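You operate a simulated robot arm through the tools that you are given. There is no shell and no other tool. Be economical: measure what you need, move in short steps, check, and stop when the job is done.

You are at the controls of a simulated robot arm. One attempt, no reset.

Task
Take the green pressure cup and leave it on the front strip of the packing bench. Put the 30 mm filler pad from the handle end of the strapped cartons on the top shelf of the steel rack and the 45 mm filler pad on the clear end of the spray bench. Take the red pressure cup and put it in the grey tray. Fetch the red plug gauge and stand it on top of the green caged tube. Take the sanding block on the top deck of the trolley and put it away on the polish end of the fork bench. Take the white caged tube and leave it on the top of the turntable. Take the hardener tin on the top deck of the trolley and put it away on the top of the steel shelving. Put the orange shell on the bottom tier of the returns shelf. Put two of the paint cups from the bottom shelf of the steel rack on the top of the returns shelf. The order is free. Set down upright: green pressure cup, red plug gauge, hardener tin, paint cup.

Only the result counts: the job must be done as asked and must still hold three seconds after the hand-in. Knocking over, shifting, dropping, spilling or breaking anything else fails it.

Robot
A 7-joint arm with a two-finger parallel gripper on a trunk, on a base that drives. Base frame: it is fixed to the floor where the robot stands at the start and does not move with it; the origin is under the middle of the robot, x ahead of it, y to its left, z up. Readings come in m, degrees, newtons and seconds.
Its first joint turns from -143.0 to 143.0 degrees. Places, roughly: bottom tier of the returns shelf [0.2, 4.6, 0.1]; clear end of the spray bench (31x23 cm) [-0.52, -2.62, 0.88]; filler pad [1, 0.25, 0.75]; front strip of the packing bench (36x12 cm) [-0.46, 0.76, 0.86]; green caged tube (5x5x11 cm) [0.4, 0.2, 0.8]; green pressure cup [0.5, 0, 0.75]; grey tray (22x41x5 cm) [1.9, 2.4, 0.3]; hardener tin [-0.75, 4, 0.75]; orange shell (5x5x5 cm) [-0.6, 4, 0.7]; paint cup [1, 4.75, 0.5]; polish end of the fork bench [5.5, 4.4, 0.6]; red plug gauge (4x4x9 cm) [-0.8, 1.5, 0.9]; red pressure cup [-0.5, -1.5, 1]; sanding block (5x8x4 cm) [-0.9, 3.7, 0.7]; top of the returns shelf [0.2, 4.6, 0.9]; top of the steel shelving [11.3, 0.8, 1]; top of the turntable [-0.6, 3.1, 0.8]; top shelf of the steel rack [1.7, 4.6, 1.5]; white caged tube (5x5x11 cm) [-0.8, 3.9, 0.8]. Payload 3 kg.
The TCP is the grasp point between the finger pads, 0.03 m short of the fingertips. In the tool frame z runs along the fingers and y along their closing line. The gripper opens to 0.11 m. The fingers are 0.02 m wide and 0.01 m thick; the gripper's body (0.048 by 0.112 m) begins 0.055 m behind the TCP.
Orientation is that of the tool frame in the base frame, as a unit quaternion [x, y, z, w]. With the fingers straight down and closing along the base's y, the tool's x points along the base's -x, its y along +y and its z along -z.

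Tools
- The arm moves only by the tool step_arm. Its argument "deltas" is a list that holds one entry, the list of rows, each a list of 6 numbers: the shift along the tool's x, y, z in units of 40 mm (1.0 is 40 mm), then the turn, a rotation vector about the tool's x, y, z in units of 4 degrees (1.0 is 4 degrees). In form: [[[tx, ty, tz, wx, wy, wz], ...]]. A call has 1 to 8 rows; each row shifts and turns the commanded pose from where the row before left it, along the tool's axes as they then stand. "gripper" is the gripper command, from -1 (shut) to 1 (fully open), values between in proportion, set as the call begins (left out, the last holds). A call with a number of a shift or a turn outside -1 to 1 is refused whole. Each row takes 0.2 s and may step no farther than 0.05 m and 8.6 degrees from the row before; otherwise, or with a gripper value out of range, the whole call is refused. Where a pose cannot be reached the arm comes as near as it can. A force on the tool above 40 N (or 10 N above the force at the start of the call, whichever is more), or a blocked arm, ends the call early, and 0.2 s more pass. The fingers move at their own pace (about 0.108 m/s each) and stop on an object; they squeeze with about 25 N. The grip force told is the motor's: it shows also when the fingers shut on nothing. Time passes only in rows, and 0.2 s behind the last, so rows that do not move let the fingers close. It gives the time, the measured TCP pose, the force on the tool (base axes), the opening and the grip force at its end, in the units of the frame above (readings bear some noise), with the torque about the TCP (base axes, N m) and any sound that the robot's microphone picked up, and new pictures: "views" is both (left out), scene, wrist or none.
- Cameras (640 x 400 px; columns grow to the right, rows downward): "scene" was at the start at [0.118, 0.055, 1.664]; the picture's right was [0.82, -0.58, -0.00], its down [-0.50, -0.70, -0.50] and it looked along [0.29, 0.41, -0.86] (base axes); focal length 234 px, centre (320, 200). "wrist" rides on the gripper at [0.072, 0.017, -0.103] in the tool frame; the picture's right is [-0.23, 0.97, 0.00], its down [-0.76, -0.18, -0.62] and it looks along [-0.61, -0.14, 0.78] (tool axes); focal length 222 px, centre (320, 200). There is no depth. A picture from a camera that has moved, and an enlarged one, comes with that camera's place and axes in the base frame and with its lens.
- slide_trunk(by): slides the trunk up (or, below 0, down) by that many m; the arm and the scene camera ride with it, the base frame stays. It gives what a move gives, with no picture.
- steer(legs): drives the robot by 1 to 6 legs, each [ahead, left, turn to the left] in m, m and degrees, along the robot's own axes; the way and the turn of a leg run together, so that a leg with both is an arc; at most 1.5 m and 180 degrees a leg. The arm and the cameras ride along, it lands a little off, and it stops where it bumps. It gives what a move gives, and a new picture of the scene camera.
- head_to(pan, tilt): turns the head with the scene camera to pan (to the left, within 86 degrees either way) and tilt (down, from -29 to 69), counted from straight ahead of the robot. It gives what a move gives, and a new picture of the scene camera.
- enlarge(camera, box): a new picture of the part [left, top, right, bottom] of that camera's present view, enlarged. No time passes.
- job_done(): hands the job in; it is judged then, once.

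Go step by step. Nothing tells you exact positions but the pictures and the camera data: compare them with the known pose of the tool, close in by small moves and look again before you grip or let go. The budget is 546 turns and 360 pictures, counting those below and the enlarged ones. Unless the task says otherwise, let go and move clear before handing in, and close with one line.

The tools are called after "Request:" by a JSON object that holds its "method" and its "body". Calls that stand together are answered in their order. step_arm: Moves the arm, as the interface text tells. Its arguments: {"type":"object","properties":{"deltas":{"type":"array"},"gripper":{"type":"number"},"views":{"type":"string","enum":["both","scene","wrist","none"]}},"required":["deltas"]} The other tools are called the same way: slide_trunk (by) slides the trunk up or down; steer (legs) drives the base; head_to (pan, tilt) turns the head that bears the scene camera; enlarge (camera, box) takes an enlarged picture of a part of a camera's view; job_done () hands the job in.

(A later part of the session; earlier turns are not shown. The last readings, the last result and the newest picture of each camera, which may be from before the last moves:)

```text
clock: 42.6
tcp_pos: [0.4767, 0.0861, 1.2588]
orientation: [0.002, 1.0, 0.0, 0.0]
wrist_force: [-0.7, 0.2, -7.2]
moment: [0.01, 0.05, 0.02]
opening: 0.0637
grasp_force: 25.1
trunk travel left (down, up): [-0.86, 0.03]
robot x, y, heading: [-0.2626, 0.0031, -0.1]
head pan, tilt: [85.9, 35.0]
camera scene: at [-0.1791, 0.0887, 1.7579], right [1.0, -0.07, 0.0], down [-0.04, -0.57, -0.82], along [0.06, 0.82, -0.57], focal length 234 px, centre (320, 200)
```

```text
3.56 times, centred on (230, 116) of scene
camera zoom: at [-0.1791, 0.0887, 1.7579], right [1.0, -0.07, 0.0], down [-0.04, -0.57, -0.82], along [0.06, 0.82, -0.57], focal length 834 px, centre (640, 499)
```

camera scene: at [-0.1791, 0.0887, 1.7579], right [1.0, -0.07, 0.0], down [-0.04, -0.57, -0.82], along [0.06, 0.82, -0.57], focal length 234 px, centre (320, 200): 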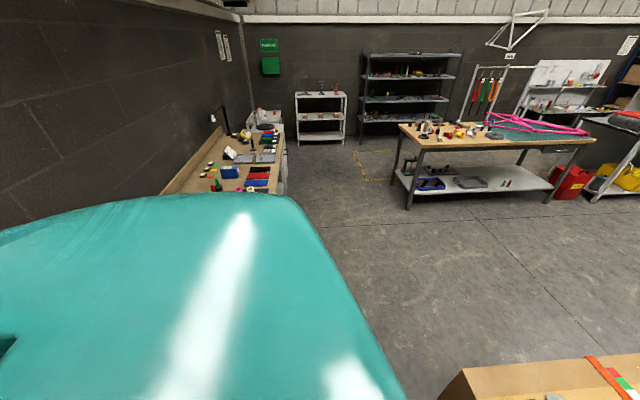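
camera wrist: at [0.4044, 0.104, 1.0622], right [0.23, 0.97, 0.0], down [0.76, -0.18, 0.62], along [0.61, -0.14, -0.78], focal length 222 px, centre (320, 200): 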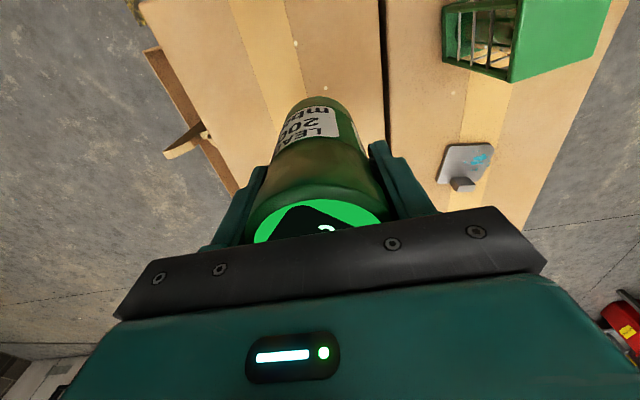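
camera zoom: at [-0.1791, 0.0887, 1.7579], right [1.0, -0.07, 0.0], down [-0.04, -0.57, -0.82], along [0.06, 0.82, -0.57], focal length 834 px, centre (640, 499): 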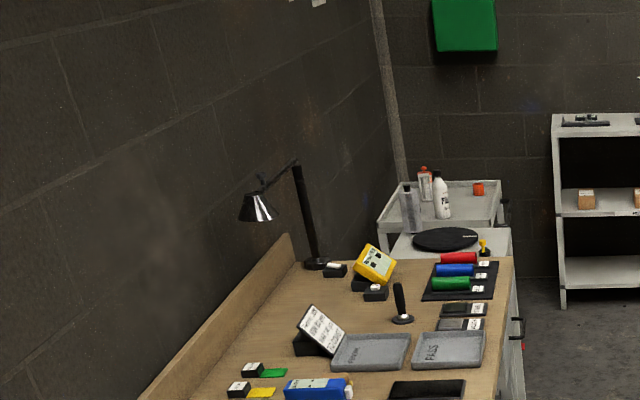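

The bench front edge is near x −0.39 and the strip spans y 0.58–0.94. I'll drive around the carton corner to about (0.25, 0.85).

Request:
{"method": "steer", "body": {"legs": [[0.24, 0, 0]]}}

Request:
{"method": "steer", "body": {"legs": [[0, 0.85, 0], [0.27, 0, 0]]}}

```text
clock: 44.5
tcp_pos: [0.7232, 0.0867, 1.2585]
orientation: [0.0, 1.0, 0.0, 0.0]
wrist_force: [0.6, -0.2, -7.2]
moment: [0.01, 0.02, 0.01]
opening: 0.064
grasp_force: 24.1
trunk travel left (down, up): [-0.86, 0.03]
robot x, y, heading: [-0.0179, -0.0026, -0.0]
head pan, tilt: [85.9, 35.0]
camera scene: at [0.0676, 0.0882, 1.7579], right [1.0, -0.07, 0.0], down [-0.04, -0.57, -0.82], along [0.06, 0.82, -0.57], focal length 234 px, centre (320, 200)
```

scene: 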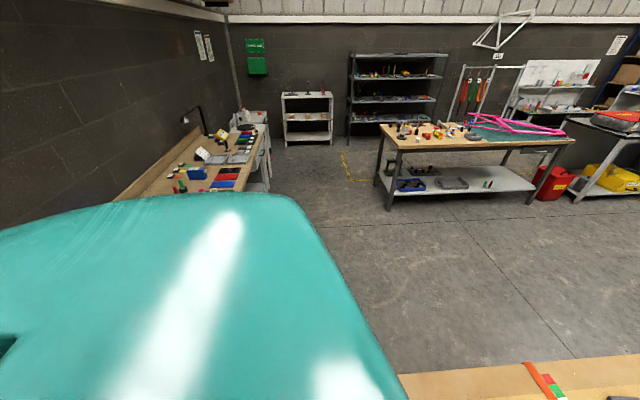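

```text
clock: 50.5
tcp_pos: [0.9976, 0.9298, 1.2585]
orientation: [0.005, 1.0, -0.001, -0.001]
wrist_force: [0.3, 0.9, -6.5]
moment: [-0.04, 0.03, 0.01]
opening: 0.0641
grasp_force: 25.3
trunk travel left (down, up): [-0.86, 0.03]
robot x, y, heading: [0.2525, 0.8473, -0.6]
head pan, tilt: [85.9, 35.0]
camera scene: at [0.3417, 0.9356, 1.7579], right [1.0, -0.08, 0.0], down [-0.05, -0.57, -0.82], along [0.06, 0.82, -0.57], focal length 234 px, centre (320, 200)
```

scene: 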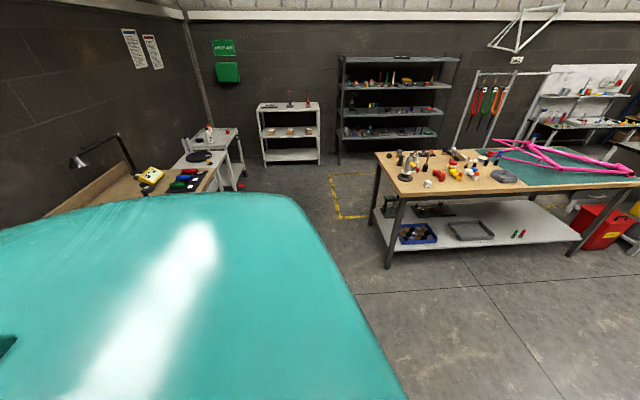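

Clear. Turning to face the bench.

Request:
{"method": "steer", "body": {"legs": [[0, 0, 90], [0, 0, 90]]}}

Request:
{"method": "head_to", "body": {"pan": 0, "tilt": 55}}

```text
clock: 58.6
tcp_pos: [-0.4861, 0.7485, 1.258]
orientation: [1.0, 0.009, 0.001, -0.001]
wrist_force: [0.1, 0.4, -7.2]
moment: [-0.03, -0.03, 0.0]
opening: 0.0639
grasp_force: 25.4
trunk travel left (down, up): [-0.86, 0.03]
robot x, y, heading: [0.2524, 0.8474, -179.2]
head pan, tilt: [85.9, 35.0]
camera scene: at [0.1666, 0.7588, 1.7579], right [-1.0, 0.05, 0.0], down [0.03, 0.57, -0.82], along [-0.04, -0.82, -0.57], focal length 234 px, centre (320, 200)
```

scene: 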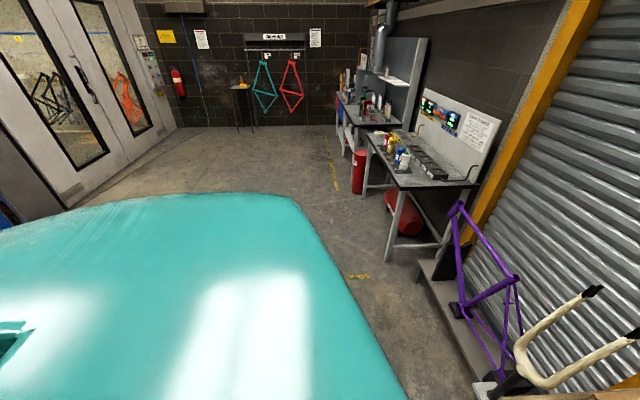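

```text
clock: 60.2
tcp_pos: [-0.4869, 0.7481, 1.2575]
orientation: [1.0, 0.008, 0.001, -0.001]
wrist_force: [-0.7, -0.5, -6.6]
moment: [0.0, -0.02, 0.01]
opening: 0.0639
grasp_force: 25.0
trunk travel left (down, up): [-0.86, 0.03]
robot x, y, heading: [0.2563, 0.8473, -178.9]
head pan, tilt: [0.0, 55.0]
camera scene: at [0.0993, 0.8457, 1.7297], right [-0.02, 1.0, 0.0], down [0.82, 0.01, -0.57], along [-0.57, -0.01, -0.82], focal length 234 px, centre (320, 200)
```

scene: 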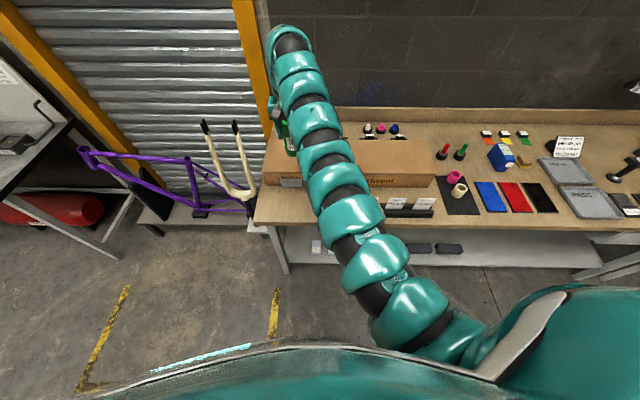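

Request:
{"method": "enlarge", "body": {"camera": "wrist", "box": [0, 0, 640, 400]}}

Request:
{"method": "enlarge", "body": {"camera": "scene", "box": [240, 100, 560, 300]}}

```text
1.00 times, centred on (320, 200) of wrist (not enlarged: the box is as wide or as high as the picture)
camera zoom: at [-0.4147, 0.7329, 1.3616], right [-0.21, -0.98, 0.0], down [-0.77, 0.16, 0.62], along [-0.61, 0.13, -0.78], focal length 222 px, centre (320, 200)
```

zoom: 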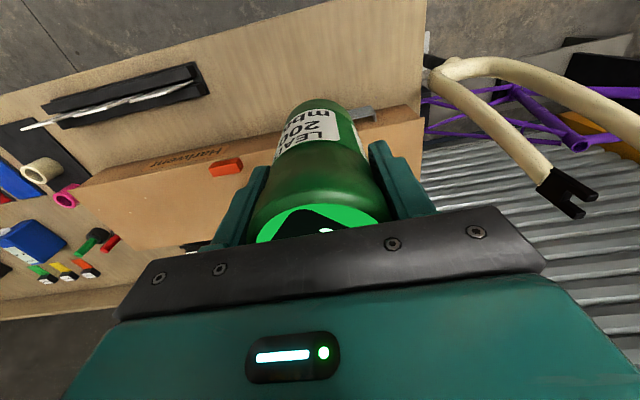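

```text
2.00 times, centred on (400, 200) of scene
camera zoom: at [0.0993, 0.8457, 1.7297], right [-0.02, 1.0, 0.0], down [0.82, 0.01, -0.57], along [-0.57, -0.01, -0.82], focal length 469 px, centre (160, 200)
```

zoom: 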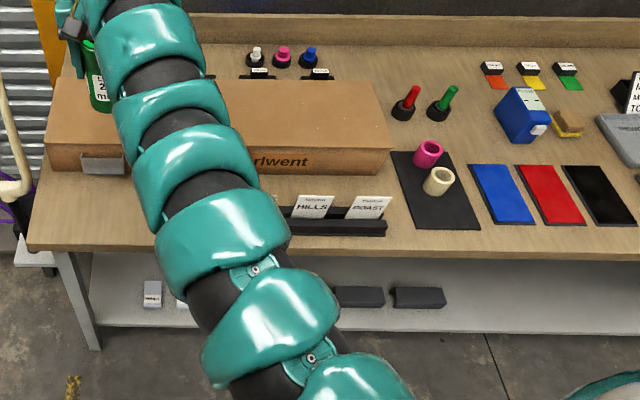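

The strip in front of the carton box is clear between y 0.58 and 0.97. I'll lower the trunk and aim for (-0.455, 0.76).

Request:
{"method": "slide_trunk", "body": {"by": -0.2}}

Request:
{"method": "step_arm", "body": {"deltas": [[[0.2, -0.1, 0, 0, 0, 0], [0.3, -0.1, 0, 0, 0, 0], [0.3, -0.1, 0, 0, 0, 0], [0, 0, 0, 0, 0, 0]]]}}

```text
clock: 62.4
tcp_pos: [-0.4868, 0.7494, 1.0586]
orientation: [1.0, 0.008, 0.0, -0.001]
wrist_force: [0.2, 0.5, -6.1]
moment: [0.03, -0.03, -0.01]
opening: 0.0639
grasp_force: 25.3
trunk travel left (down, up): [-0.66, 0.23]
robot x, y, heading: [0.2503, 0.8499, -179.0]
head pan, tilt: [0.0, 55.0]
```

```text
clock: 63.4
tcp_pos: [-0.4551, 0.7599, 1.0588]
orientation: [1.0, 0.008, 0.001, 0.0]
wrist_force: [1.3, 0.1, -6.9]
moment: [0.0, -0.03, 0.02]
opening: 0.0639
grasp_force: 24.9
trunk travel left (down, up): [-0.66, 0.23]
robot x, y, heading: [0.2559, 0.8483, -179.3]
head pan, tilt: [0.0, 55.0]
camera scene: at [0.0989, 0.8459, 1.5296], right [-0.02, 1.0, 0.0], down [0.82, 0.01, -0.57], along [-0.57, -0.01, -0.82], focal length 234 px, centre (320, 200)
camera wrist: at [-0.3828, 0.7459, 1.162], right [-0.21, -0.98, 0.0], down [-0.77, 0.16, 0.62], along [-0.61, 0.13, -0.78], focal length 222 px, centre (320, 200)
```

scene: 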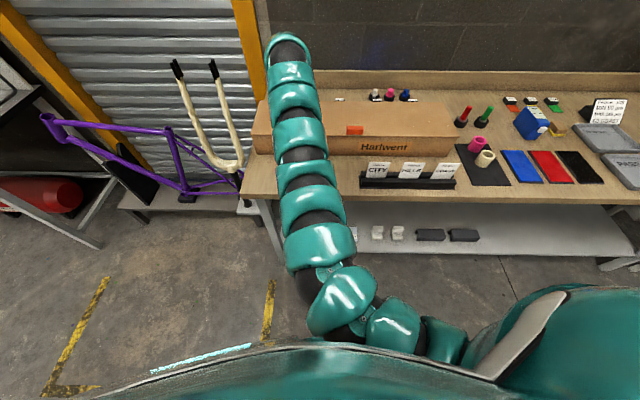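
wrist: 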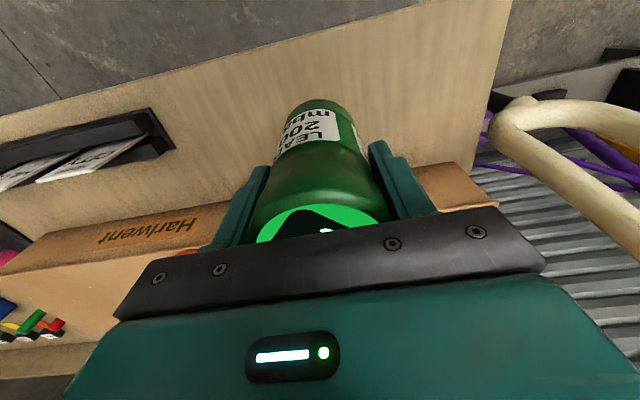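

Strip is clear under the cup. Descending slowly to contact.

Request:
{"method": "step_arm", "body": {"deltas": [[[0, 0, 0.2, 0, 0, 0], [0, 0, 0.35, 0, 0, 0], [0, 0, 0.4, 0, 0, 0], [0, 0, 0.4, 0, 0, 0], [0, 0, 0.35, 0, 0, 0], [0, 0, 0.2, 0, 0, 0], [0, 0, 0.1, 0, 0, 0]]], "views": "none"}}

Request:
{"method": "step_arm", "body": {"deltas": [[[0, 0, 0.1, 0, 0, 0], [0, 0, 0.08, 0, 0, 0]]], "views": "none"}}

```text
clock: 65.0
tcp_pos: [-0.4552, 0.7596, 0.978]
orientation: [1.0, 0.009, 0.0, 0.0]
wrist_force: [0.1, -0.3, -7.3]
moment: [0.03, 0.0, -0.04]
opening: 0.0638
grasp_force: 25.2
trunk travel left (down, up): [-0.66, 0.23]
robot x, y, heading: [0.2547, 0.8486, -179.2]
head pan, tilt: [0.0, 55.0]
```

```text
clock: 65.5
tcp_pos: [-0.4546, 0.761, 0.9714]
orientation: [1.0, 0.007, 0.001, 0.0]
wrist_force: [0.6, 0.2, -6.1]
moment: [0.0, 0.0, 0.03]
opening: 0.064
grasp_force: 25.2
trunk travel left (down, up): [-0.66, 0.23]
robot x, y, heading: [0.2548, 0.8443, -179.4]
head pan, tilt: [0.0, 55.0]
```

Request:
{"method": "step_arm", "body": {"deltas": [[[0, 0, 0.08, 0, 0, 0]]], "views": "none"}}

Request:
{"method": "step_arm", "body": {"deltas": [[[0, 0, 0.08, 0, 0, 0]]], "views": "wrist"}}

```text
clock: 66.0
tcp_pos: [-0.4547, 0.7602, 0.9669]
orientation: [1.0, 0.008, 0.001, -0.001]
wrist_force: [0.4, -0.4, -6.3]
moment: [-0.01, -0.02, 0.04]
opening: 0.0637
grasp_force: 24.9
trunk travel left (down, up): [-0.66, 0.23]
robot x, y, heading: [0.2497, 0.8469, -179.1]
head pan, tilt: [0.0, 55.0]
```

```text
clock: 66.3
tcp_pos: [-0.4552, 0.7586, 0.9639]
orientation: [1.0, 0.008, 0.0, -0.001]
wrist_force: [1.1, 0.5, -5.7]
moment: [0.0, -0.03, 0.01]
opening: 0.064
grasp_force: 25.2
trunk travel left (down, up): [-0.66, 0.23]
robot x, y, heading: [0.2563, 0.849, -179.0]
head pan, tilt: [0.0, 55.0]
camera wrist: at [-0.3825, 0.7449, 1.0678], right [-0.21, -0.98, 0.0], down [-0.77, 0.16, 0.62], along [-0.61, 0.13, -0.78], focal length 222 px, centre (320, 200)
```

wrist: 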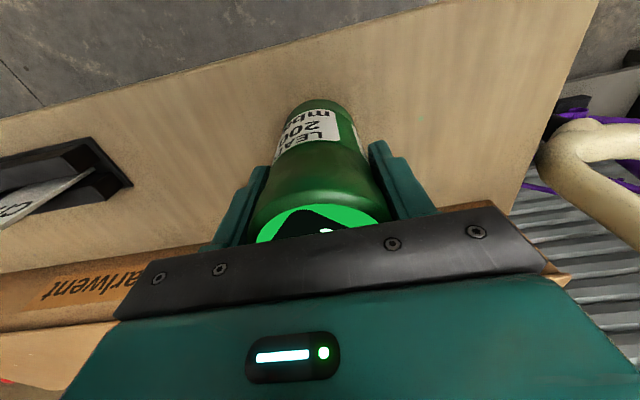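

Request:
{"method": "step_arm", "body": {"deltas": [[[0, 0, 0.08, 0, 0, 0], [0, 0, 0.06, 0, 0, 0]]], "views": "none"}}

Request:
{"method": "step_arm", "body": {"deltas": [[[0, 0, 0.08, 0, 0, 0]]], "views": "none"}}

```text
clock: 67.0
tcp_pos: [-0.4553, 0.7593, 0.9585]
orientation: [1.0, 0.009, 0.001, 0.001]
wrist_force: [-0.3, -0.3, -6.3]
moment: [-0.01, -0.05, 0.0]
opening: 0.0642
grasp_force: 25.3
trunk travel left (down, up): [-0.66, 0.23]
robot x, y, heading: [0.2571, 0.8477, -179.1]
head pan, tilt: [0.0, 55.0]
```

```text
clock: 67.3
tcp_pos: [-0.4566, 0.7595, 0.9556]
orientation: [1.0, 0.009, 0.001, 0.0]
wrist_force: [-0.4, 1.2, -6.7]
moment: [0.0, -0.02, 0.01]
opening: 0.064
grasp_force: 25.1
trunk travel left (down, up): [-0.66, 0.23]
robot x, y, heading: [0.2515, 0.8477, -179.1]
head pan, tilt: [0.0, 55.0]
```

Request:
{"method": "step_arm", "body": {"deltas": [[[0, 0, 0.08, 0, 0, 0], [0, 0, 0.08, 0, 0, 0]]], "views": "none"}}

Request:
{"method": "step_arm", "body": {"deltas": [[[0, 0, 0.08, 0, 0, 0]]], "views": "wrist"}}

```text
clock: 68.0
tcp_pos: [-0.4561, 0.7601, 0.9496]
orientation: [1.0, 0.008, 0.001, 0.0]
wrist_force: [0.0, -0.2, -6.2]
moment: [0.02, 0.01, 0.02]
opening: 0.064
grasp_force: 24.9
trunk travel left (down, up): [-0.66, 0.23]
robot x, y, heading: [0.2504, 0.8468, -179.2]
head pan, tilt: [0.0, 55.0]
```

```text
clock: 68.3
tcp_pos: [-0.4549, 0.76, 0.9462]
orientation: [1.0, 0.008, 0.0, 0.0]
wrist_force: [-0.4, 0.2, -2.6]
moment: [-0.1, 0.02, 0.0]
opening: 0.0638
grasp_force: 25.2
trunk travel left (down, up): [-0.66, 0.23]
robot x, y, heading: [0.2534, 0.8503, -179.1]
head pan, tilt: [0.0, 55.0]
camera wrist: at [-0.3823, 0.7458, 1.0508], right [-0.21, -0.98, 0.0], down [-0.76, 0.17, 0.62], along [-0.61, 0.13, -0.78], focal length 222 px, centre (320, 200)
```

wrist: 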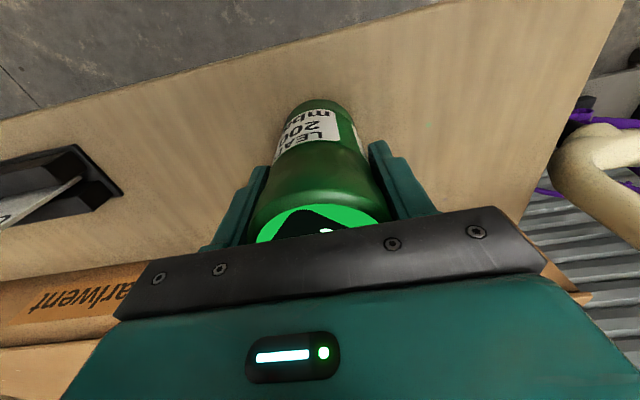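

Contact: force dropped to −2.6 N. A touch more, then release and rise.

Request:
{"method": "step_arm", "body": {"deltas": [[[0, 0, 0.05, 0, 0, 0]]], "views": "none"}}

Request:
{"method": "step_arm", "body": {"deltas": [[[0, 0, 0, 0, 0, 0], [0, 0, 0, 0, 0, 0], [0, 0, 0, 0, 0, 0]]], "gripper": 1, "views": "none"}}

Request:
{"method": "step_arm", "body": {"deltas": [[[0, 0, -0.3, 0, 0, 0], [0, 0, -0.8, 0, 0, 0], [0, 0, -0.9, 0, 0, 0], [0, 0, -0.9, 0, 0, 0], [0, 0, -0.6, 0, 0, 0]]]}}

```text
clock: 68.8
tcp_pos: [-0.4548, 0.7609, 0.9451]
orientation: [1.0, 0.008, 0.0, -0.001]
wrist_force: [2.2, 1.7, 11.6]
moment: [-0.22, -0.29, 0.05]
opening: 0.0642
grasp_force: 24.7
trunk travel left (down, up): [-0.66, 0.23]
robot x, y, heading: [0.2537, 0.8493, -179.0]
head pan, tilt: [0.0, 55.0]
```

```text
clock: 69.5
tcp_pos: [-0.4556, 0.7604, 0.9455]
orientation: [1.0, 0.008, -0.001, 0.0]
wrist_force: [0.5, 0.2, 0.2]
moment: [-0.03, 0.04, 0.02]
opening: 0.1101
grasp_force: 0.0
trunk travel left (down, up): [-0.66, 0.23]
robot x, y, heading: [0.2551, 0.8454, -179.2]
head pan, tilt: [0.0, 55.0]
```

```text
clock: 70.8
tcp_pos: [-0.4561, 0.7615, 1.0877]
orientation: [1.0, 0.008, 0.0, -0.001]
wrist_force: [-0.3, 0.8, 0.0]
moment: [0.01, 0.01, -0.01]
opening: 0.1101
grasp_force: 0.1
trunk travel left (down, up): [-0.66, 0.23]
robot x, y, heading: [0.2533, 0.847, -179.0]
head pan, tilt: [0.0, 55.0]
camera scene: at [0.1005, 0.846, 1.5298], right [-0.02, 1.0, 0.0], down [0.82, 0.01, -0.57], along [-0.57, -0.01, -0.82], focal length 234 px, centre (320, 200)
camera wrist: at [-0.3836, 0.7473, 1.1902], right [-0.21, -0.98, 0.0], down [-0.76, 0.17, 0.62], along [-0.61, 0.13, -0.78], focal length 222 px, centre (320, 200)
```

scene: 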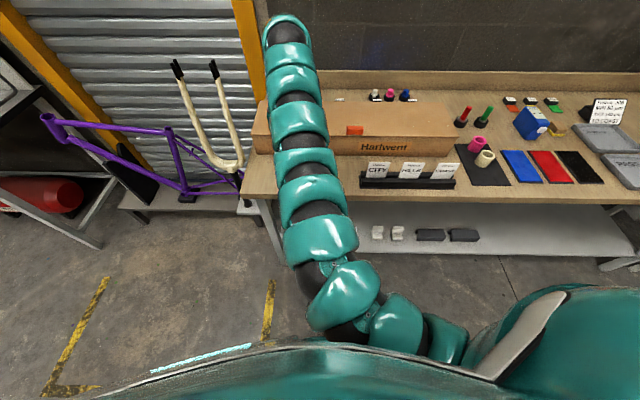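
wrist: 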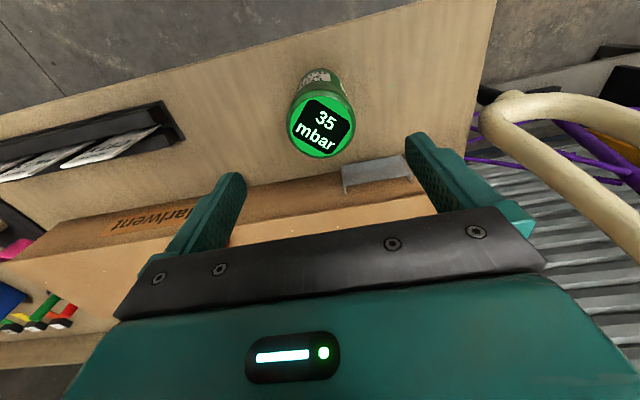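

The green cup stands upright on the strip. Next is the red plug gauge, near (-0.82, 1.48) with a green one right beside it. I'll shift along the bench (my right).

Request:
{"method": "steer", "body": {"legs": [[0, -0.63, 0]]}}

Request:
{"method": "enlarge", "body": {"camera": "scene", "box": [200, 60, 400, 185]}}

```text
clock: 74.3
tcp_pos: [-0.4656, 1.4025, 1.0853]
orientation: [1.0, 0.005, 0.0, 0.0]
wrist_force: [0.6, 0.3, -0.1]
moment: [-0.02, 0.01, -0.01]
opening: 0.1099
grasp_force: 0.0
trunk travel left (down, up): [-0.66, 0.23]
robot x, y, heading: [0.2473, 1.4814, -179.5]
head pan, tilt: [0.0, 55.0]
camera scene: at [0.0924, 1.4815, 1.5298], right [-0.01, 1.0, 0.0], down [0.82, 0.01, -0.57], along [-0.57, -0.01, -0.82], focal length 234 px, centre (320, 200)
```

scene: 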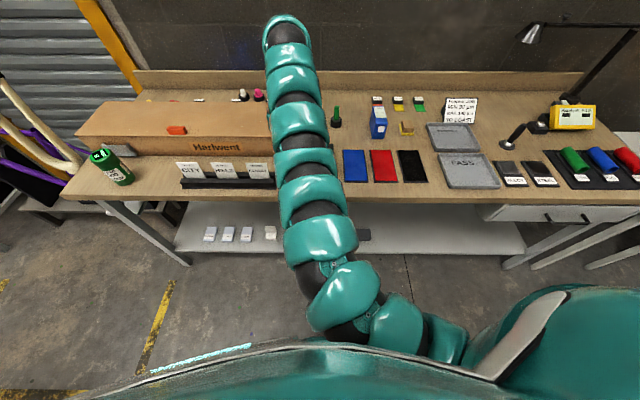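

```text
3.20 times, centred on (300, 122) of scene
camera zoom: at [0.0924, 1.4815, 1.5298], right [-0.01, 1.0, 0.0], down [0.82, 0.01, -0.57], along [-0.57, -0.01, -0.82], focal length 750 px, centre (384, 448)
```

zoom: 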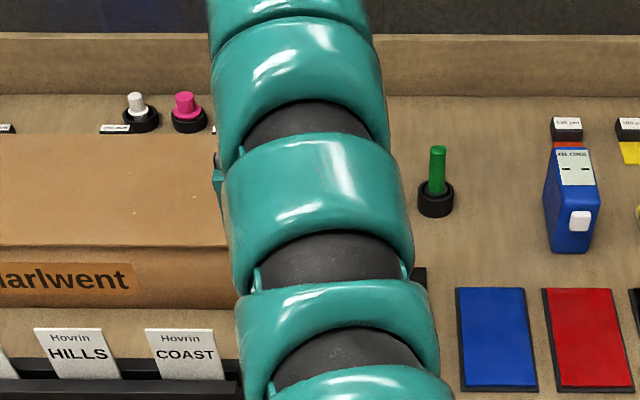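

Request:
{"method": "steer", "body": {"legs": [[0.2, 0, 0]]}}

Request:
{"method": "step_arm", "body": {"deltas": [[[-0.8, 0, 0, 0, 0, 0], [-0.8, 0, 0, 0, 0, 0], [-0.8, 0, 0, 0, 0, 0], [-0.8, 0, 0, 0, 0, 0]]]}}

```text
clock: 75.9
tcp_pos: [-0.669, 1.3994, 1.0849]
orientation: [1.0, 0.005, 0.002, 0.0]
wrist_force: [-0.3, 0.1, -0.2]
moment: [-0.01, -0.03, 0.05]
opening: 0.11
grasp_force: 0.0
trunk travel left (down, up): [-0.66, 0.23]
robot x, y, heading: [0.0439, 1.4823, -179.5]
head pan, tilt: [0.0, 55.0]
camera scene: at [-0.1119, 1.4792, 1.5296], right [-0.01, 1.0, 0.0], down [0.82, 0.01, -0.57], along [-0.57, 0.0, -0.82], focal length 234 px, centre (320, 200)
```

scene: 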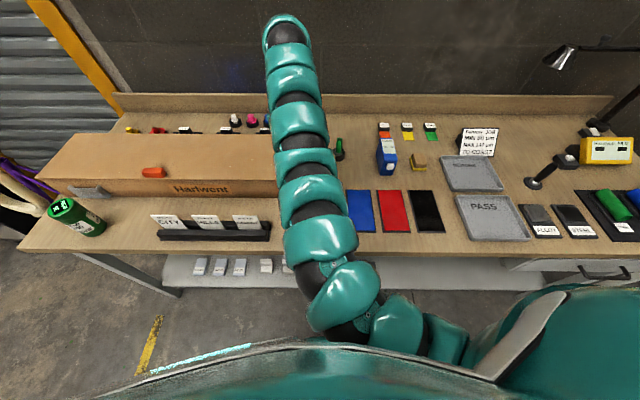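

```text
clock: 76.9
tcp_pos: [-0.7094, 1.3992, 1.0854]
orientation: [1.0, 0.004, 0.0, 0.001]
wrist_force: [0.3, -0.1, 0.2]
moment: [-0.02, 0.02, -0.02]
opening: 0.1101
grasp_force: 0.1
out of reach, approached as far as the arm can: row 2, 3, 4
trunk travel left (down, up): [-0.66, 0.23]
robot x, y, heading: [0.0412, 1.4816, -179.6]
head pan, tilt: [0.0, 55.0]
camera scene: at [-0.1106, 1.4802, 1.5298], right [-0.01, 1.0, 0.0], down [0.82, 0.01, -0.57], along [-0.57, -0.01, -0.82], focal length 234 px, centre (320, 200)
camera wrist: at [-0.6371, 1.3851, 1.189], right [-0.22, -0.98, 0.0], down [-0.76, 0.17, 0.62], along [-0.61, 0.14, -0.78], focal length 222 px, centre (320, 200)
```

scene: 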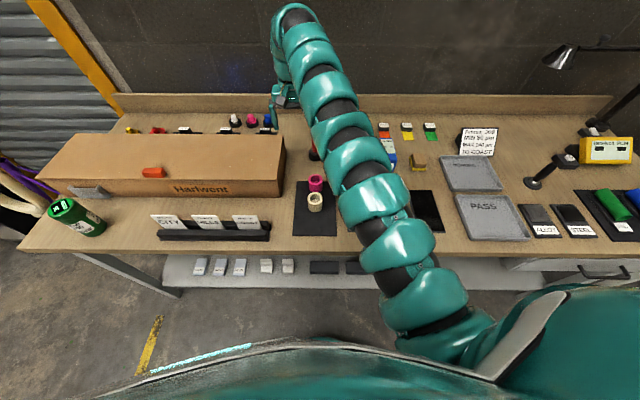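
wrist: 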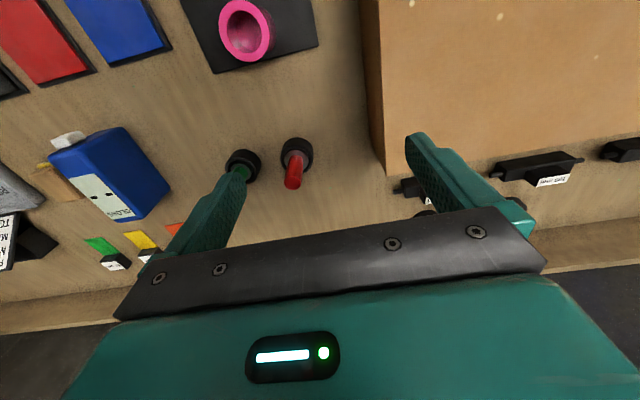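

The red gauge is at about (-0.79, 1.46), the green at (-0.79, 1.556). I'll move a little closer and left so the gauge lines up with the shoulder.

Request:
{"method": "steer", "body": {"legs": [[0.07, 0.12, 0]]}}

Request:
{"method": "step_arm", "body": {"deltas": [[[0, -0.9, 0, 0, 0, 0], [0, -0.9, 0, 0, 0, 0], [0, -0.9, 0, 0, 0, 0], [0, -0.9, 0, 0, 0, 0]]], "gripper": 0.2}}

```text
clock: 78.2
tcp_pos: [-0.7788, 1.2789, 1.0841]
orientation: [1.0, 0.005, 0.001, -0.001]
wrist_force: [-0.2, -0.2, 0.2]
moment: [0.05, 0.0, -0.04]
opening: 0.11
grasp_force: 0.0
trunk travel left (down, up): [-0.66, 0.23]
robot x, y, heading: [-0.0254, 1.361, -179.3]
head pan, tilt: [0.0, 55.0]
camera scene: at [-0.1805, 1.359, 1.5297], right [-0.01, 1.0, 0.0], down [0.82, 0.01, -0.57], along [-0.57, -0.01, -0.82], focal length 234 px, centre (320, 200)
```

scene: 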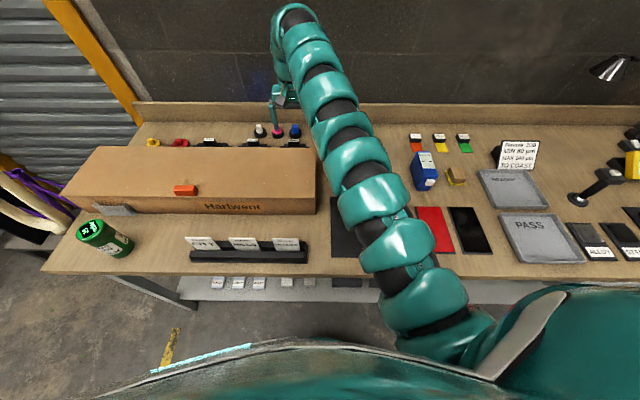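

```text
clock: 79.2
tcp_pos: [-0.7802, 1.4257, 1.0863]
orientation: [1.0, 0.006, 0.001, 0.0]
wrist_force: [0.0, 0.8, 0.5]
moment: [-0.03, 0.02, -0.02]
opening: 0.066
grasp_force: 0.0
trunk travel left (down, up): [-0.66, 0.23]
robot x, y, heading: [-0.0273, 1.3592, -179.3]
head pan, tilt: [0.0, 55.0]
camera scene: at [-0.1796, 1.3612, 1.5298], right [-0.01, 1.0, 0.0], down [0.82, 0.01, -0.57], along [-0.57, -0.01, -0.82], focal length 234 px, centre (320, 200)
camera wrist: at [-0.7067, 1.4104, 1.1903], right [-0.22, -0.98, 0.0], down [-0.76, 0.17, 0.62], along [-0.61, 0.13, -0.78], focal length 222 px, centre (320, 200)
```

scene: 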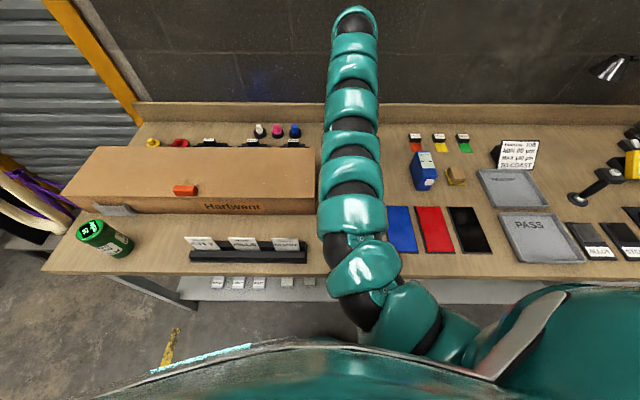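
wrist: 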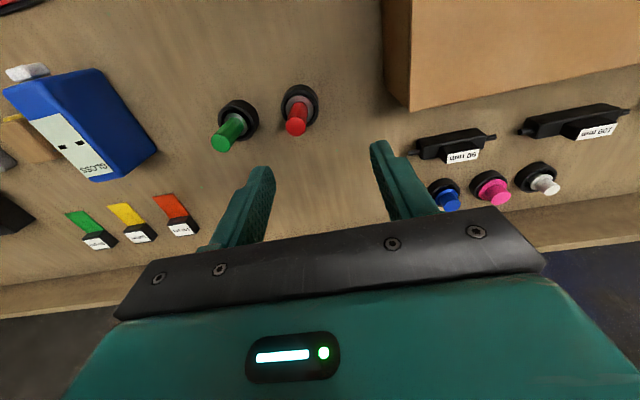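

Red gauge at (-0.788, 1.455), top about 0.953. Centre and descend partially first.

Request:
{"method": "step_arm", "body": {"deltas": [[[-0.2, -0.73, 0, 0, 0, 0], [0, 0, 0.8, 0, 0, 0], [0, 0, 0.8, 0, 0, 0], [0, 0, 0, 0, 0, 0]]], "views": "wrist"}}

```text
clock: 80.2
tcp_pos: [-0.7863, 1.4525, 1.0219]
orientation: [1.0, 0.005, 0.0, 0.0]
wrist_force: [-0.2, -0.2, 1.2]
moment: [-0.01, 0.03, 0.01]
opening: 0.066
grasp_force: 0.0
trunk travel left (down, up): [-0.66, 0.23]
robot x, y, heading: [-0.027, 1.3638, -179.3]
head pan, tilt: [0.0, 55.0]
camera wrist: at [-0.7144, 1.4376, 1.1262], right [-0.22, -0.98, 0.0], down [-0.76, 0.17, 0.62], along [-0.61, 0.14, -0.78], focal length 222 px, centre (320, 200)
```

wrist: 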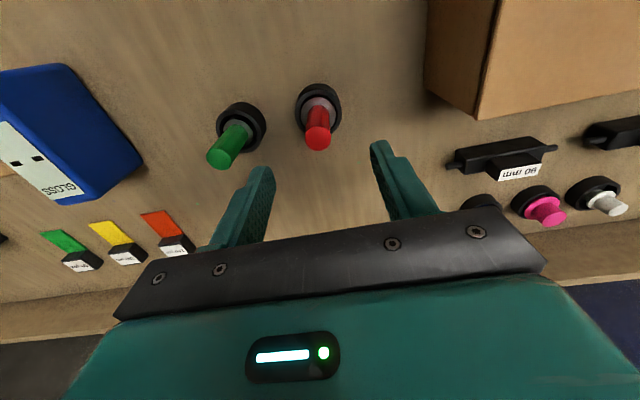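

Request:
{"method": "step_arm", "body": {"deltas": [[[-0.04, -0.08, 0.6, 0, 0, 0], [0, 0, 0.7, 0, 0, 0], [0, 0, 0.7, 0, 0, 0], [0, 0, 0.5, 0, 0, 0], [0, 0, 0, 0, 0, 0]]], "views": "wrist"}}

```text
clock: 81.4
tcp_pos: [-0.7914, 1.4554, 0.921]
orientation: [1.0, 0.005, -0.001, 0.001]
wrist_force: [0.1, 0.3, -0.5]
moment: [0.01, -0.03, 0.02]
opening: 0.0663
grasp_force: 0.0
trunk travel left (down, up): [-0.66, 0.23]
robot x, y, heading: [-0.0271, 1.3605, -179.4]
head pan, tilt: [0.0, 55.0]
camera wrist: at [-0.7182, 1.4407, 1.0245], right [-0.22, -0.98, 0.0], down [-0.76, 0.17, 0.62], along [-0.61, 0.14, -0.78], focal length 222 px, centre (320, 200)
```

wrist: 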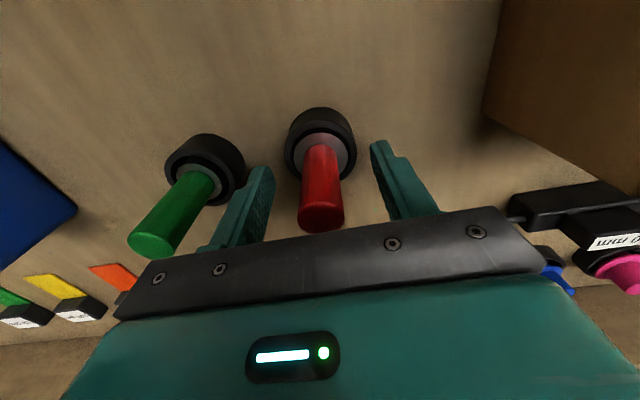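

Well centred. Closing on the handle and lifting gently.

Request:
{"method": "step_arm", "body": {"deltas": [[[0, 0, 0, 0, 0, 0], [0, 0, 0, 0, 0, 0], [0, 0, 0, 0, 0, 0]]], "gripper": -1, "views": "none"}}

Request:
{"method": "step_arm", "body": {"deltas": [[[0, 0, -0.1, 0, 0, 0], [0, 0, -0.2, 0, 0, 0], [0, 0, -0.3, 0, 0, 0], [0, 0, -0.3, 0, 0, 0], [0, 0, -0.3, 0, 0, 0], [0, 0, -0.3, 0, 0, 0], [0, 0, -0.3, 0, 0, 0], [0, 0, -0.2, 0, 0, 0]]]}}

```text
clock: 82.2
tcp_pos: [-0.7906, 1.4564, 0.9204]
orientation: [1.0, 0.005, 0.0, 0.0]
wrist_force: [-0.6, -0.3, -0.5]
moment: [-0.01, 0.01, -0.04]
opening: 0.021
grasp_force: 25.5
trunk travel left (down, up): [-0.66, 0.23]
robot x, y, heading: [-0.0303, 1.3622, -179.4]
head pan, tilt: [0.0, 55.0]
```

```text
clock: 84.0
tcp_pos: [-0.79, 1.4542, 1.001]
orientation: [1.0, 0.005, 0.001, 0.0]
wrist_force: [-0.2, 0.7, -1.7]
moment: [0.01, -0.03, 0.0]
opening: 0.0213
grasp_force: 25.0
trunk travel left (down, up): [-0.66, 0.23]
robot x, y, heading: [-0.0283, 1.3672, -179.3]
head pan, tilt: [0.0, 55.0]
camera scene: at [-0.1795, 1.3603, 1.5298], right [-0.01, 1.0, 0.0], down [0.82, 0.01, -0.57], along [-0.57, -0.01, -0.82], focal length 234 px, centre (320, 200)
camera wrist: at [-0.7169, 1.4397, 1.105], right [-0.22, -0.98, 0.0], down [-0.76, 0.17, 0.62], along [-0.61, 0.14, -0.78], focal length 222 px, centre (320, 200)
```

scene: 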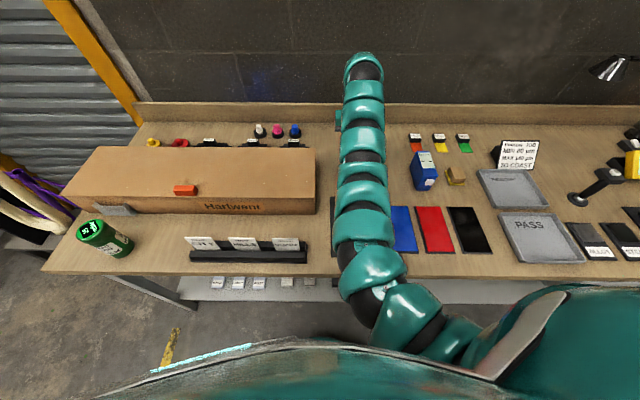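
wrist: 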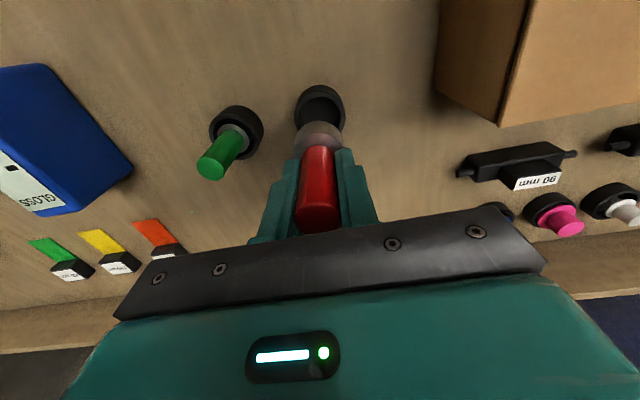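

The gauge lifted out of its black stand, which stayed put. Now raising the trunk, backing off and turning toward the cartons.

Request:
{"method": "slide_trunk", "body": {"by": 0.2}}

Request:
{"method": "steer", "body": {"legs": [[-0.35, 0, 0], [0, 0, 90]]}}

```text
clock: 86.2
tcp_pos: [-0.7899, 1.4553, 1.2004]
orientation: [1.0, 0.005, 0.001, -0.001]
wrist_force: [0.3, -0.6, -1.0]
moment: [0.0, 0.0, -0.01]
opening: 0.0212
grasp_force: 25.3
trunk travel left (down, up): [-0.86, 0.03]
robot x, y, heading: [-0.0238, 1.363, -179.3]
head pan, tilt: [0.0, 55.0]
```

```text
clock: 92.2
tcp_pos: [0.2165, 0.6051, 1.2013]
orientation: [0.712, 0.702, 0.0, -0.001]
wrist_force: [0.0, -0.9, -1.6]
moment: [0.0, 0.02, 0.01]
opening: 0.0212
grasp_force: 24.9
trunk travel left (down, up): [-0.86, 0.03]
robot x, y, heading: [0.3285, 1.3627, -91.0]
head pan, tilt: [0.0, 55.0]
camera scene: at [0.3268, 1.2131, 1.7297], right [-1.0, 0.02, 0.0], down [0.01, 0.82, -0.57], along [-0.01, -0.57, -0.82], focal length 234 px, centre (320, 200)
```

scene: 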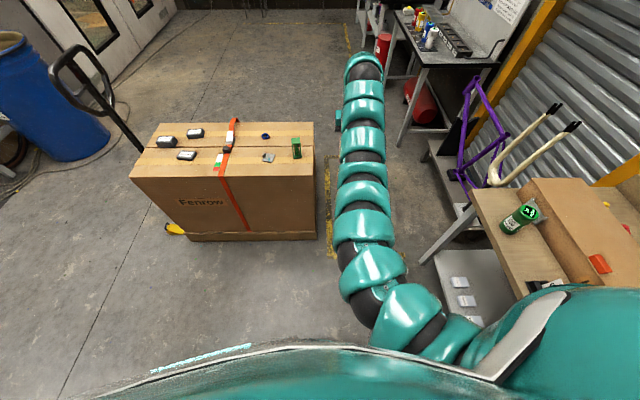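

Request:
{"method": "steer", "body": {"legs": [[0, 0.22, 0], [0.39, 0, 0]]}}

Request:
{"method": "slide_trunk", "body": {"by": -0.17}}

Request:
{"method": "step_arm", "body": {"deltas": [[[0, 0, 0, 0, 0, 0]]]}}

```text
clock: 96.0
tcp_pos: [0.4333, 0.2126, 1.2004]
orientation: [0.711, 0.703, 0.0, -0.002]
wrist_force: [1.0, -0.1, -1.5]
moment: [0.0, 0.02, 0.02]
opening: 0.0211
grasp_force: 25.2
trunk travel left (down, up): [-0.86, 0.03]
robot x, y, heading: [0.545, 0.975, -90.7]
head pan, tilt: [0.0, 55.0]
camera scene: at [0.5407, 0.822, 1.7297], right [-1.0, 0.01, 0.0], down [0.01, 0.82, -0.57], along [-0.01, -0.57, -0.82], focal length 234 px, centre (320, 200)
```

scene: 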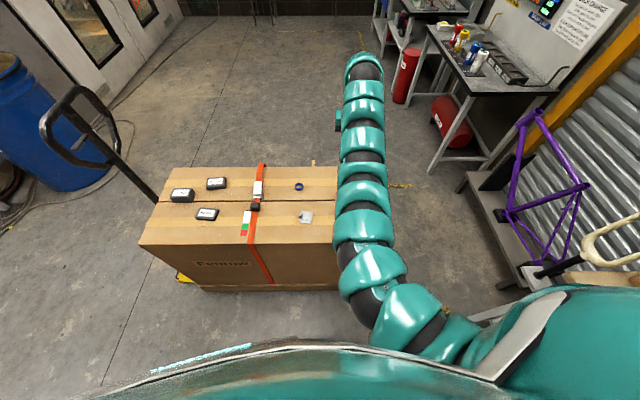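

```text
clock: 97.9
tcp_pos: [0.4327, 0.2143, 1.031]
orientation: [0.711, 0.703, 0.0, -0.001]
wrist_force: [-0.1, -0.2, -0.6]
moment: [-0.05, 0.0, 0.01]
opening: 0.0212
grasp_force: 24.9
trunk travel left (down, up): [-0.69, 0.2]
robot x, y, heading: [0.5403, 0.9739, -90.8]
head pan, tilt: [0.0, 55.0]
```

```text
clock: 98.3
tcp_pos: [0.433, 0.2145, 1.0309]
orientation: [0.712, 0.702, 0.0, 0.0]
wrist_force: [-0.6, 0.4, -0.6]
moment: [-0.03, -0.01, 0.01]
opening: 0.0212
grasp_force: 25.0
trunk travel left (down, up): [-0.69, 0.2]
robot x, y, heading: [0.5416, 0.9728, -91.0]
head pan, tilt: [0.0, 55.0]
camera scene: at [0.5407, 0.8229, 1.5598], right [-1.0, 0.01, 0.0], down [0.01, 0.82, -0.57], along [-0.01, -0.57, -0.82], focal length 234 px, centre (320, 200)
camera wrist: at [0.4505, 0.2869, 1.1348], right [0.97, -0.24, 0.0], down [-0.19, -0.76, 0.62], along [-0.15, -0.6, -0.78], focal length 222 px, centre (320, 200)
```

scene: 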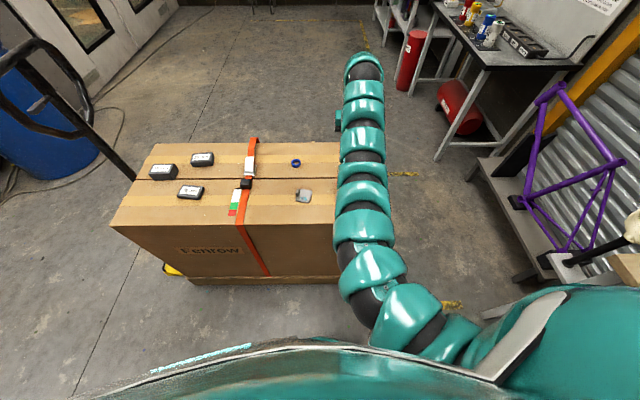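
wrist: 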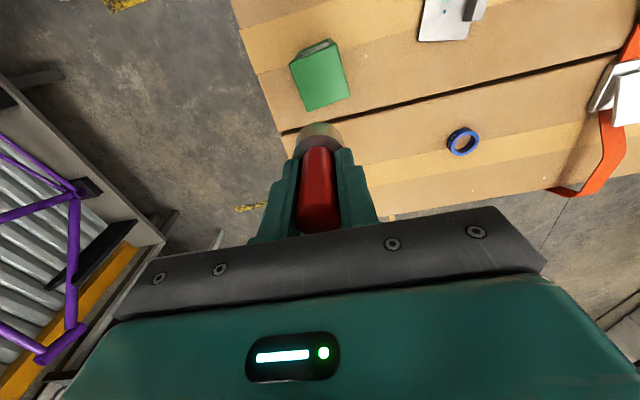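

The tube top is at about (0.44, 0.245), z about 0.88. Aligning the gauge above it.

Request:
{"method": "step_arm", "body": {"deltas": [[[0.4, 0.1, 0, 0, 0, 0], [0.35, 0.08, 0, 0, 0, 0], [0, 0, 0.4, 0, 0, 0], [0, 0, 0.4, 0, 0, 0], [0, 0, 0.2, 0, 0, 0], [0, 0, 0, 0, 0, 0]]]}}

Request:
{"method": "enlarge", "body": {"camera": "wrist", "box": [220, 60, 420, 185]}}

```text
clock: 99.7
tcp_pos: [0.44, 0.2443, 0.991]
orientation: [0.712, 0.702, 0.001, -0.001]
wrist_force: [0.6, 0.0, -1.4]
moment: [0.02, 0.02, 0.01]
opening: 0.0211
grasp_force: 24.9
trunk travel left (down, up): [-0.69, 0.2]
robot x, y, heading: [0.5421, 0.9738, -90.7]
head pan, tilt: [0.0, 55.0]
camera scene: at [0.5408, 0.823, 1.5598], right [-1.0, 0.01, 0.0], down [0.01, 0.82, -0.57], along [-0.01, -0.57, -0.82], focal length 234 px, centre (320, 200)
camera wrist: at [0.458, 0.3172, 1.0945], right [0.97, -0.24, 0.0], down [-0.19, -0.76, 0.62], along [-0.15, -0.6, -0.78], focal length 222 px, centre (320, 200)
```

scene: 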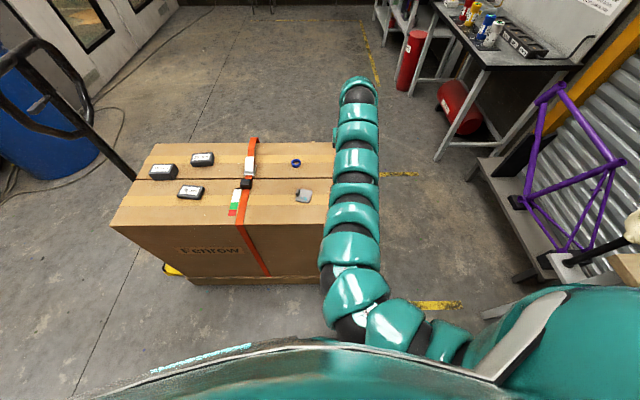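
wrist: 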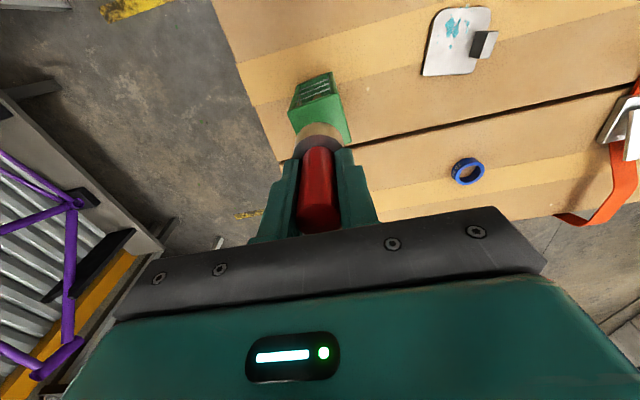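

```text
3.20 times, centred on (320, 122) of wrist
camera zoom: at [0.458, 0.3172, 1.0945], right [0.97, -0.24, 0.0], down [-0.19, -0.76, 0.62], along [-0.15, -0.6, -0.78], focal length 711 px, centre (320, 448)
```

zoom: 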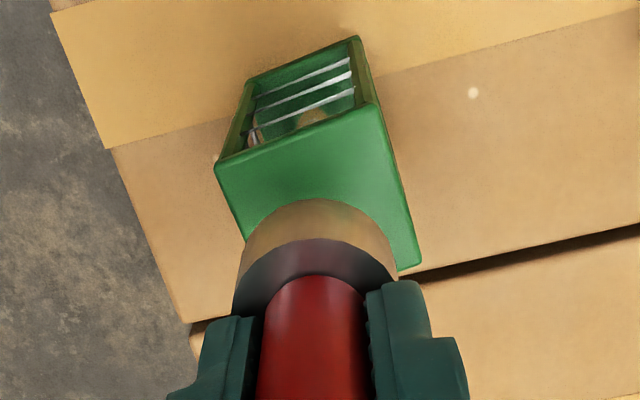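

Aligned. Lowering in small steps until contact.

Request:
{"method": "step_arm", "body": {"deltas": [[[0, 0, 0.2, 0, 0, 0], [0, 0, 0.3, 0, 0, 0], [0, 0, 0.3, 0, 0, 0], [0, 0, 0.2, 0, 0, 0], [0, 0, 0, 0, 0, 0]]], "views": "wrist"}}

Request:
{"method": "enlarge", "body": {"camera": "wrist", "box": [220, 60, 420, 185]}}

```text
clock: 100.9
tcp_pos: [0.4389, 0.2432, 0.9516]
orientation: [0.711, 0.703, 0.0, 0.0]
wrist_force: [-0.5, 0.2, -1.0]
moment: [0.0, -0.07, -0.02]
opening: 0.0211
grasp_force: 24.6
trunk travel left (down, up): [-0.69, 0.2]
robot x, y, heading: [0.5438, 0.9736, -90.6]
head pan, tilt: [0.0, 55.0]
camera wrist: at [0.4573, 0.3169, 1.0548], right [0.97, -0.24, 0.0], down [-0.19, -0.76, 0.62], along [-0.15, -0.6, -0.78], focal length 222 px, centre (320, 200)
```

wrist: 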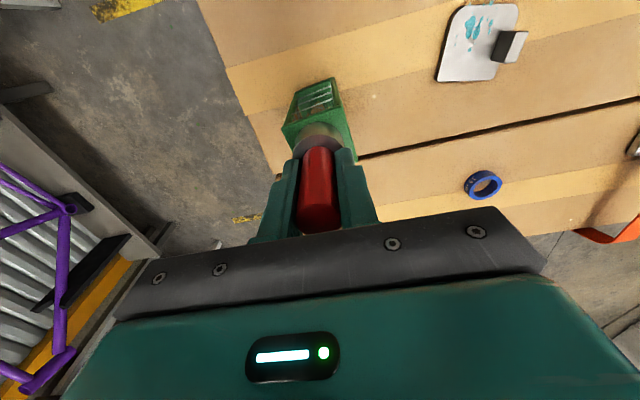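

```text
3.20 times, centred on (320, 122) of wrist
camera zoom: at [0.4573, 0.3169, 1.0548], right [0.97, -0.24, 0.0], down [-0.19, -0.76, 0.62], along [-0.15, -0.6, -0.78], focal length 711 px, centre (320, 448)
```

zoom: 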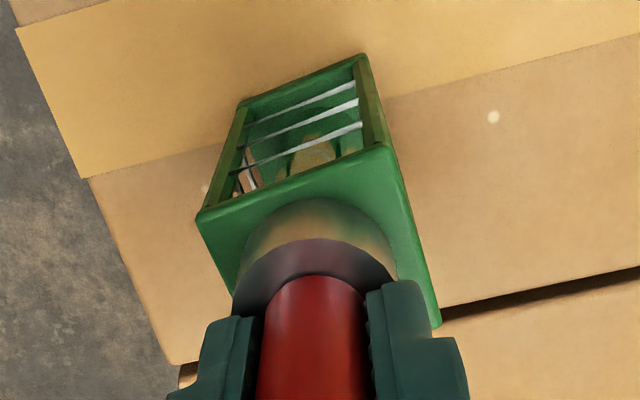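

Request:
{"method": "step_arm", "body": {"deltas": [[[0, 0, 0.1, 0, 0, 0], [0, 0, 0.1, 0, 0, 0]]], "views": "none"}}

Request:
{"method": "step_arm", "body": {"deltas": [[[0, 0, 0.07, 0, 0, 0]]], "views": "none"}}

Request:
{"method": "step_arm", "body": {"deltas": [[[0, 0, 0.07, 0, 0, 0]]], "views": "none"}}

```text
clock: 101.5
tcp_pos: [0.4393, 0.2436, 0.9507]
orientation: [0.712, 0.703, -0.004, 0.005]
wrist_force: [-1.2, 4.8, 25.9]
moment: [0.63, 0.07, 0.01]
opening: 0.0211
grasp_force: 25.1
trunk travel left (down, up): [-0.69, 0.2]
robot x, y, heading: [0.5403, 0.9772, -90.8]
head pan, tilt: [0.0, 55.0]
stopped in row 2: the force on the tool passed its limit at 44 N (the readings are from after the stop); the commanded pose is now the measured one
```

```text
clock: 101.9
tcp_pos: [0.4395, 0.2455, 0.9515]
orientation: [0.712, 0.702, -0.006, 0.005]
wrist_force: [-0.5, 8.6, 27.0]
moment: [0.83, 0.03, 0.0]
opening: 0.0214
grasp_force: 25.1
trunk travel left (down, up): [-0.69, 0.2]
robot x, y, heading: [0.5438, 0.9752, -90.7]
head pan, tilt: [0.0, 55.0]
stopped in row 1: the force on the tool passed its limit at 42 N (the readings are from after the stop); the commanded pose is now the measured one
```

```text
clock: 102.2
tcp_pos: [0.438, 0.2439, 0.9505]
orientation: [0.712, 0.702, -0.006, 0.007]
wrist_force: [-0.3, 7.2, 29.6]
moment: [0.89, -0.02, 0.0]
opening: 0.0211
grasp_force: 24.9
trunk travel left (down, up): [-0.69, 0.2]
robot x, y, heading: [0.5399, 0.9739, -90.8]
head pan, tilt: [0.0, 55.0]
stopped in row 1: the force on the tool passed its limit at 43 N (the readings are from after the stop); the commanded pose is now the measured one
```

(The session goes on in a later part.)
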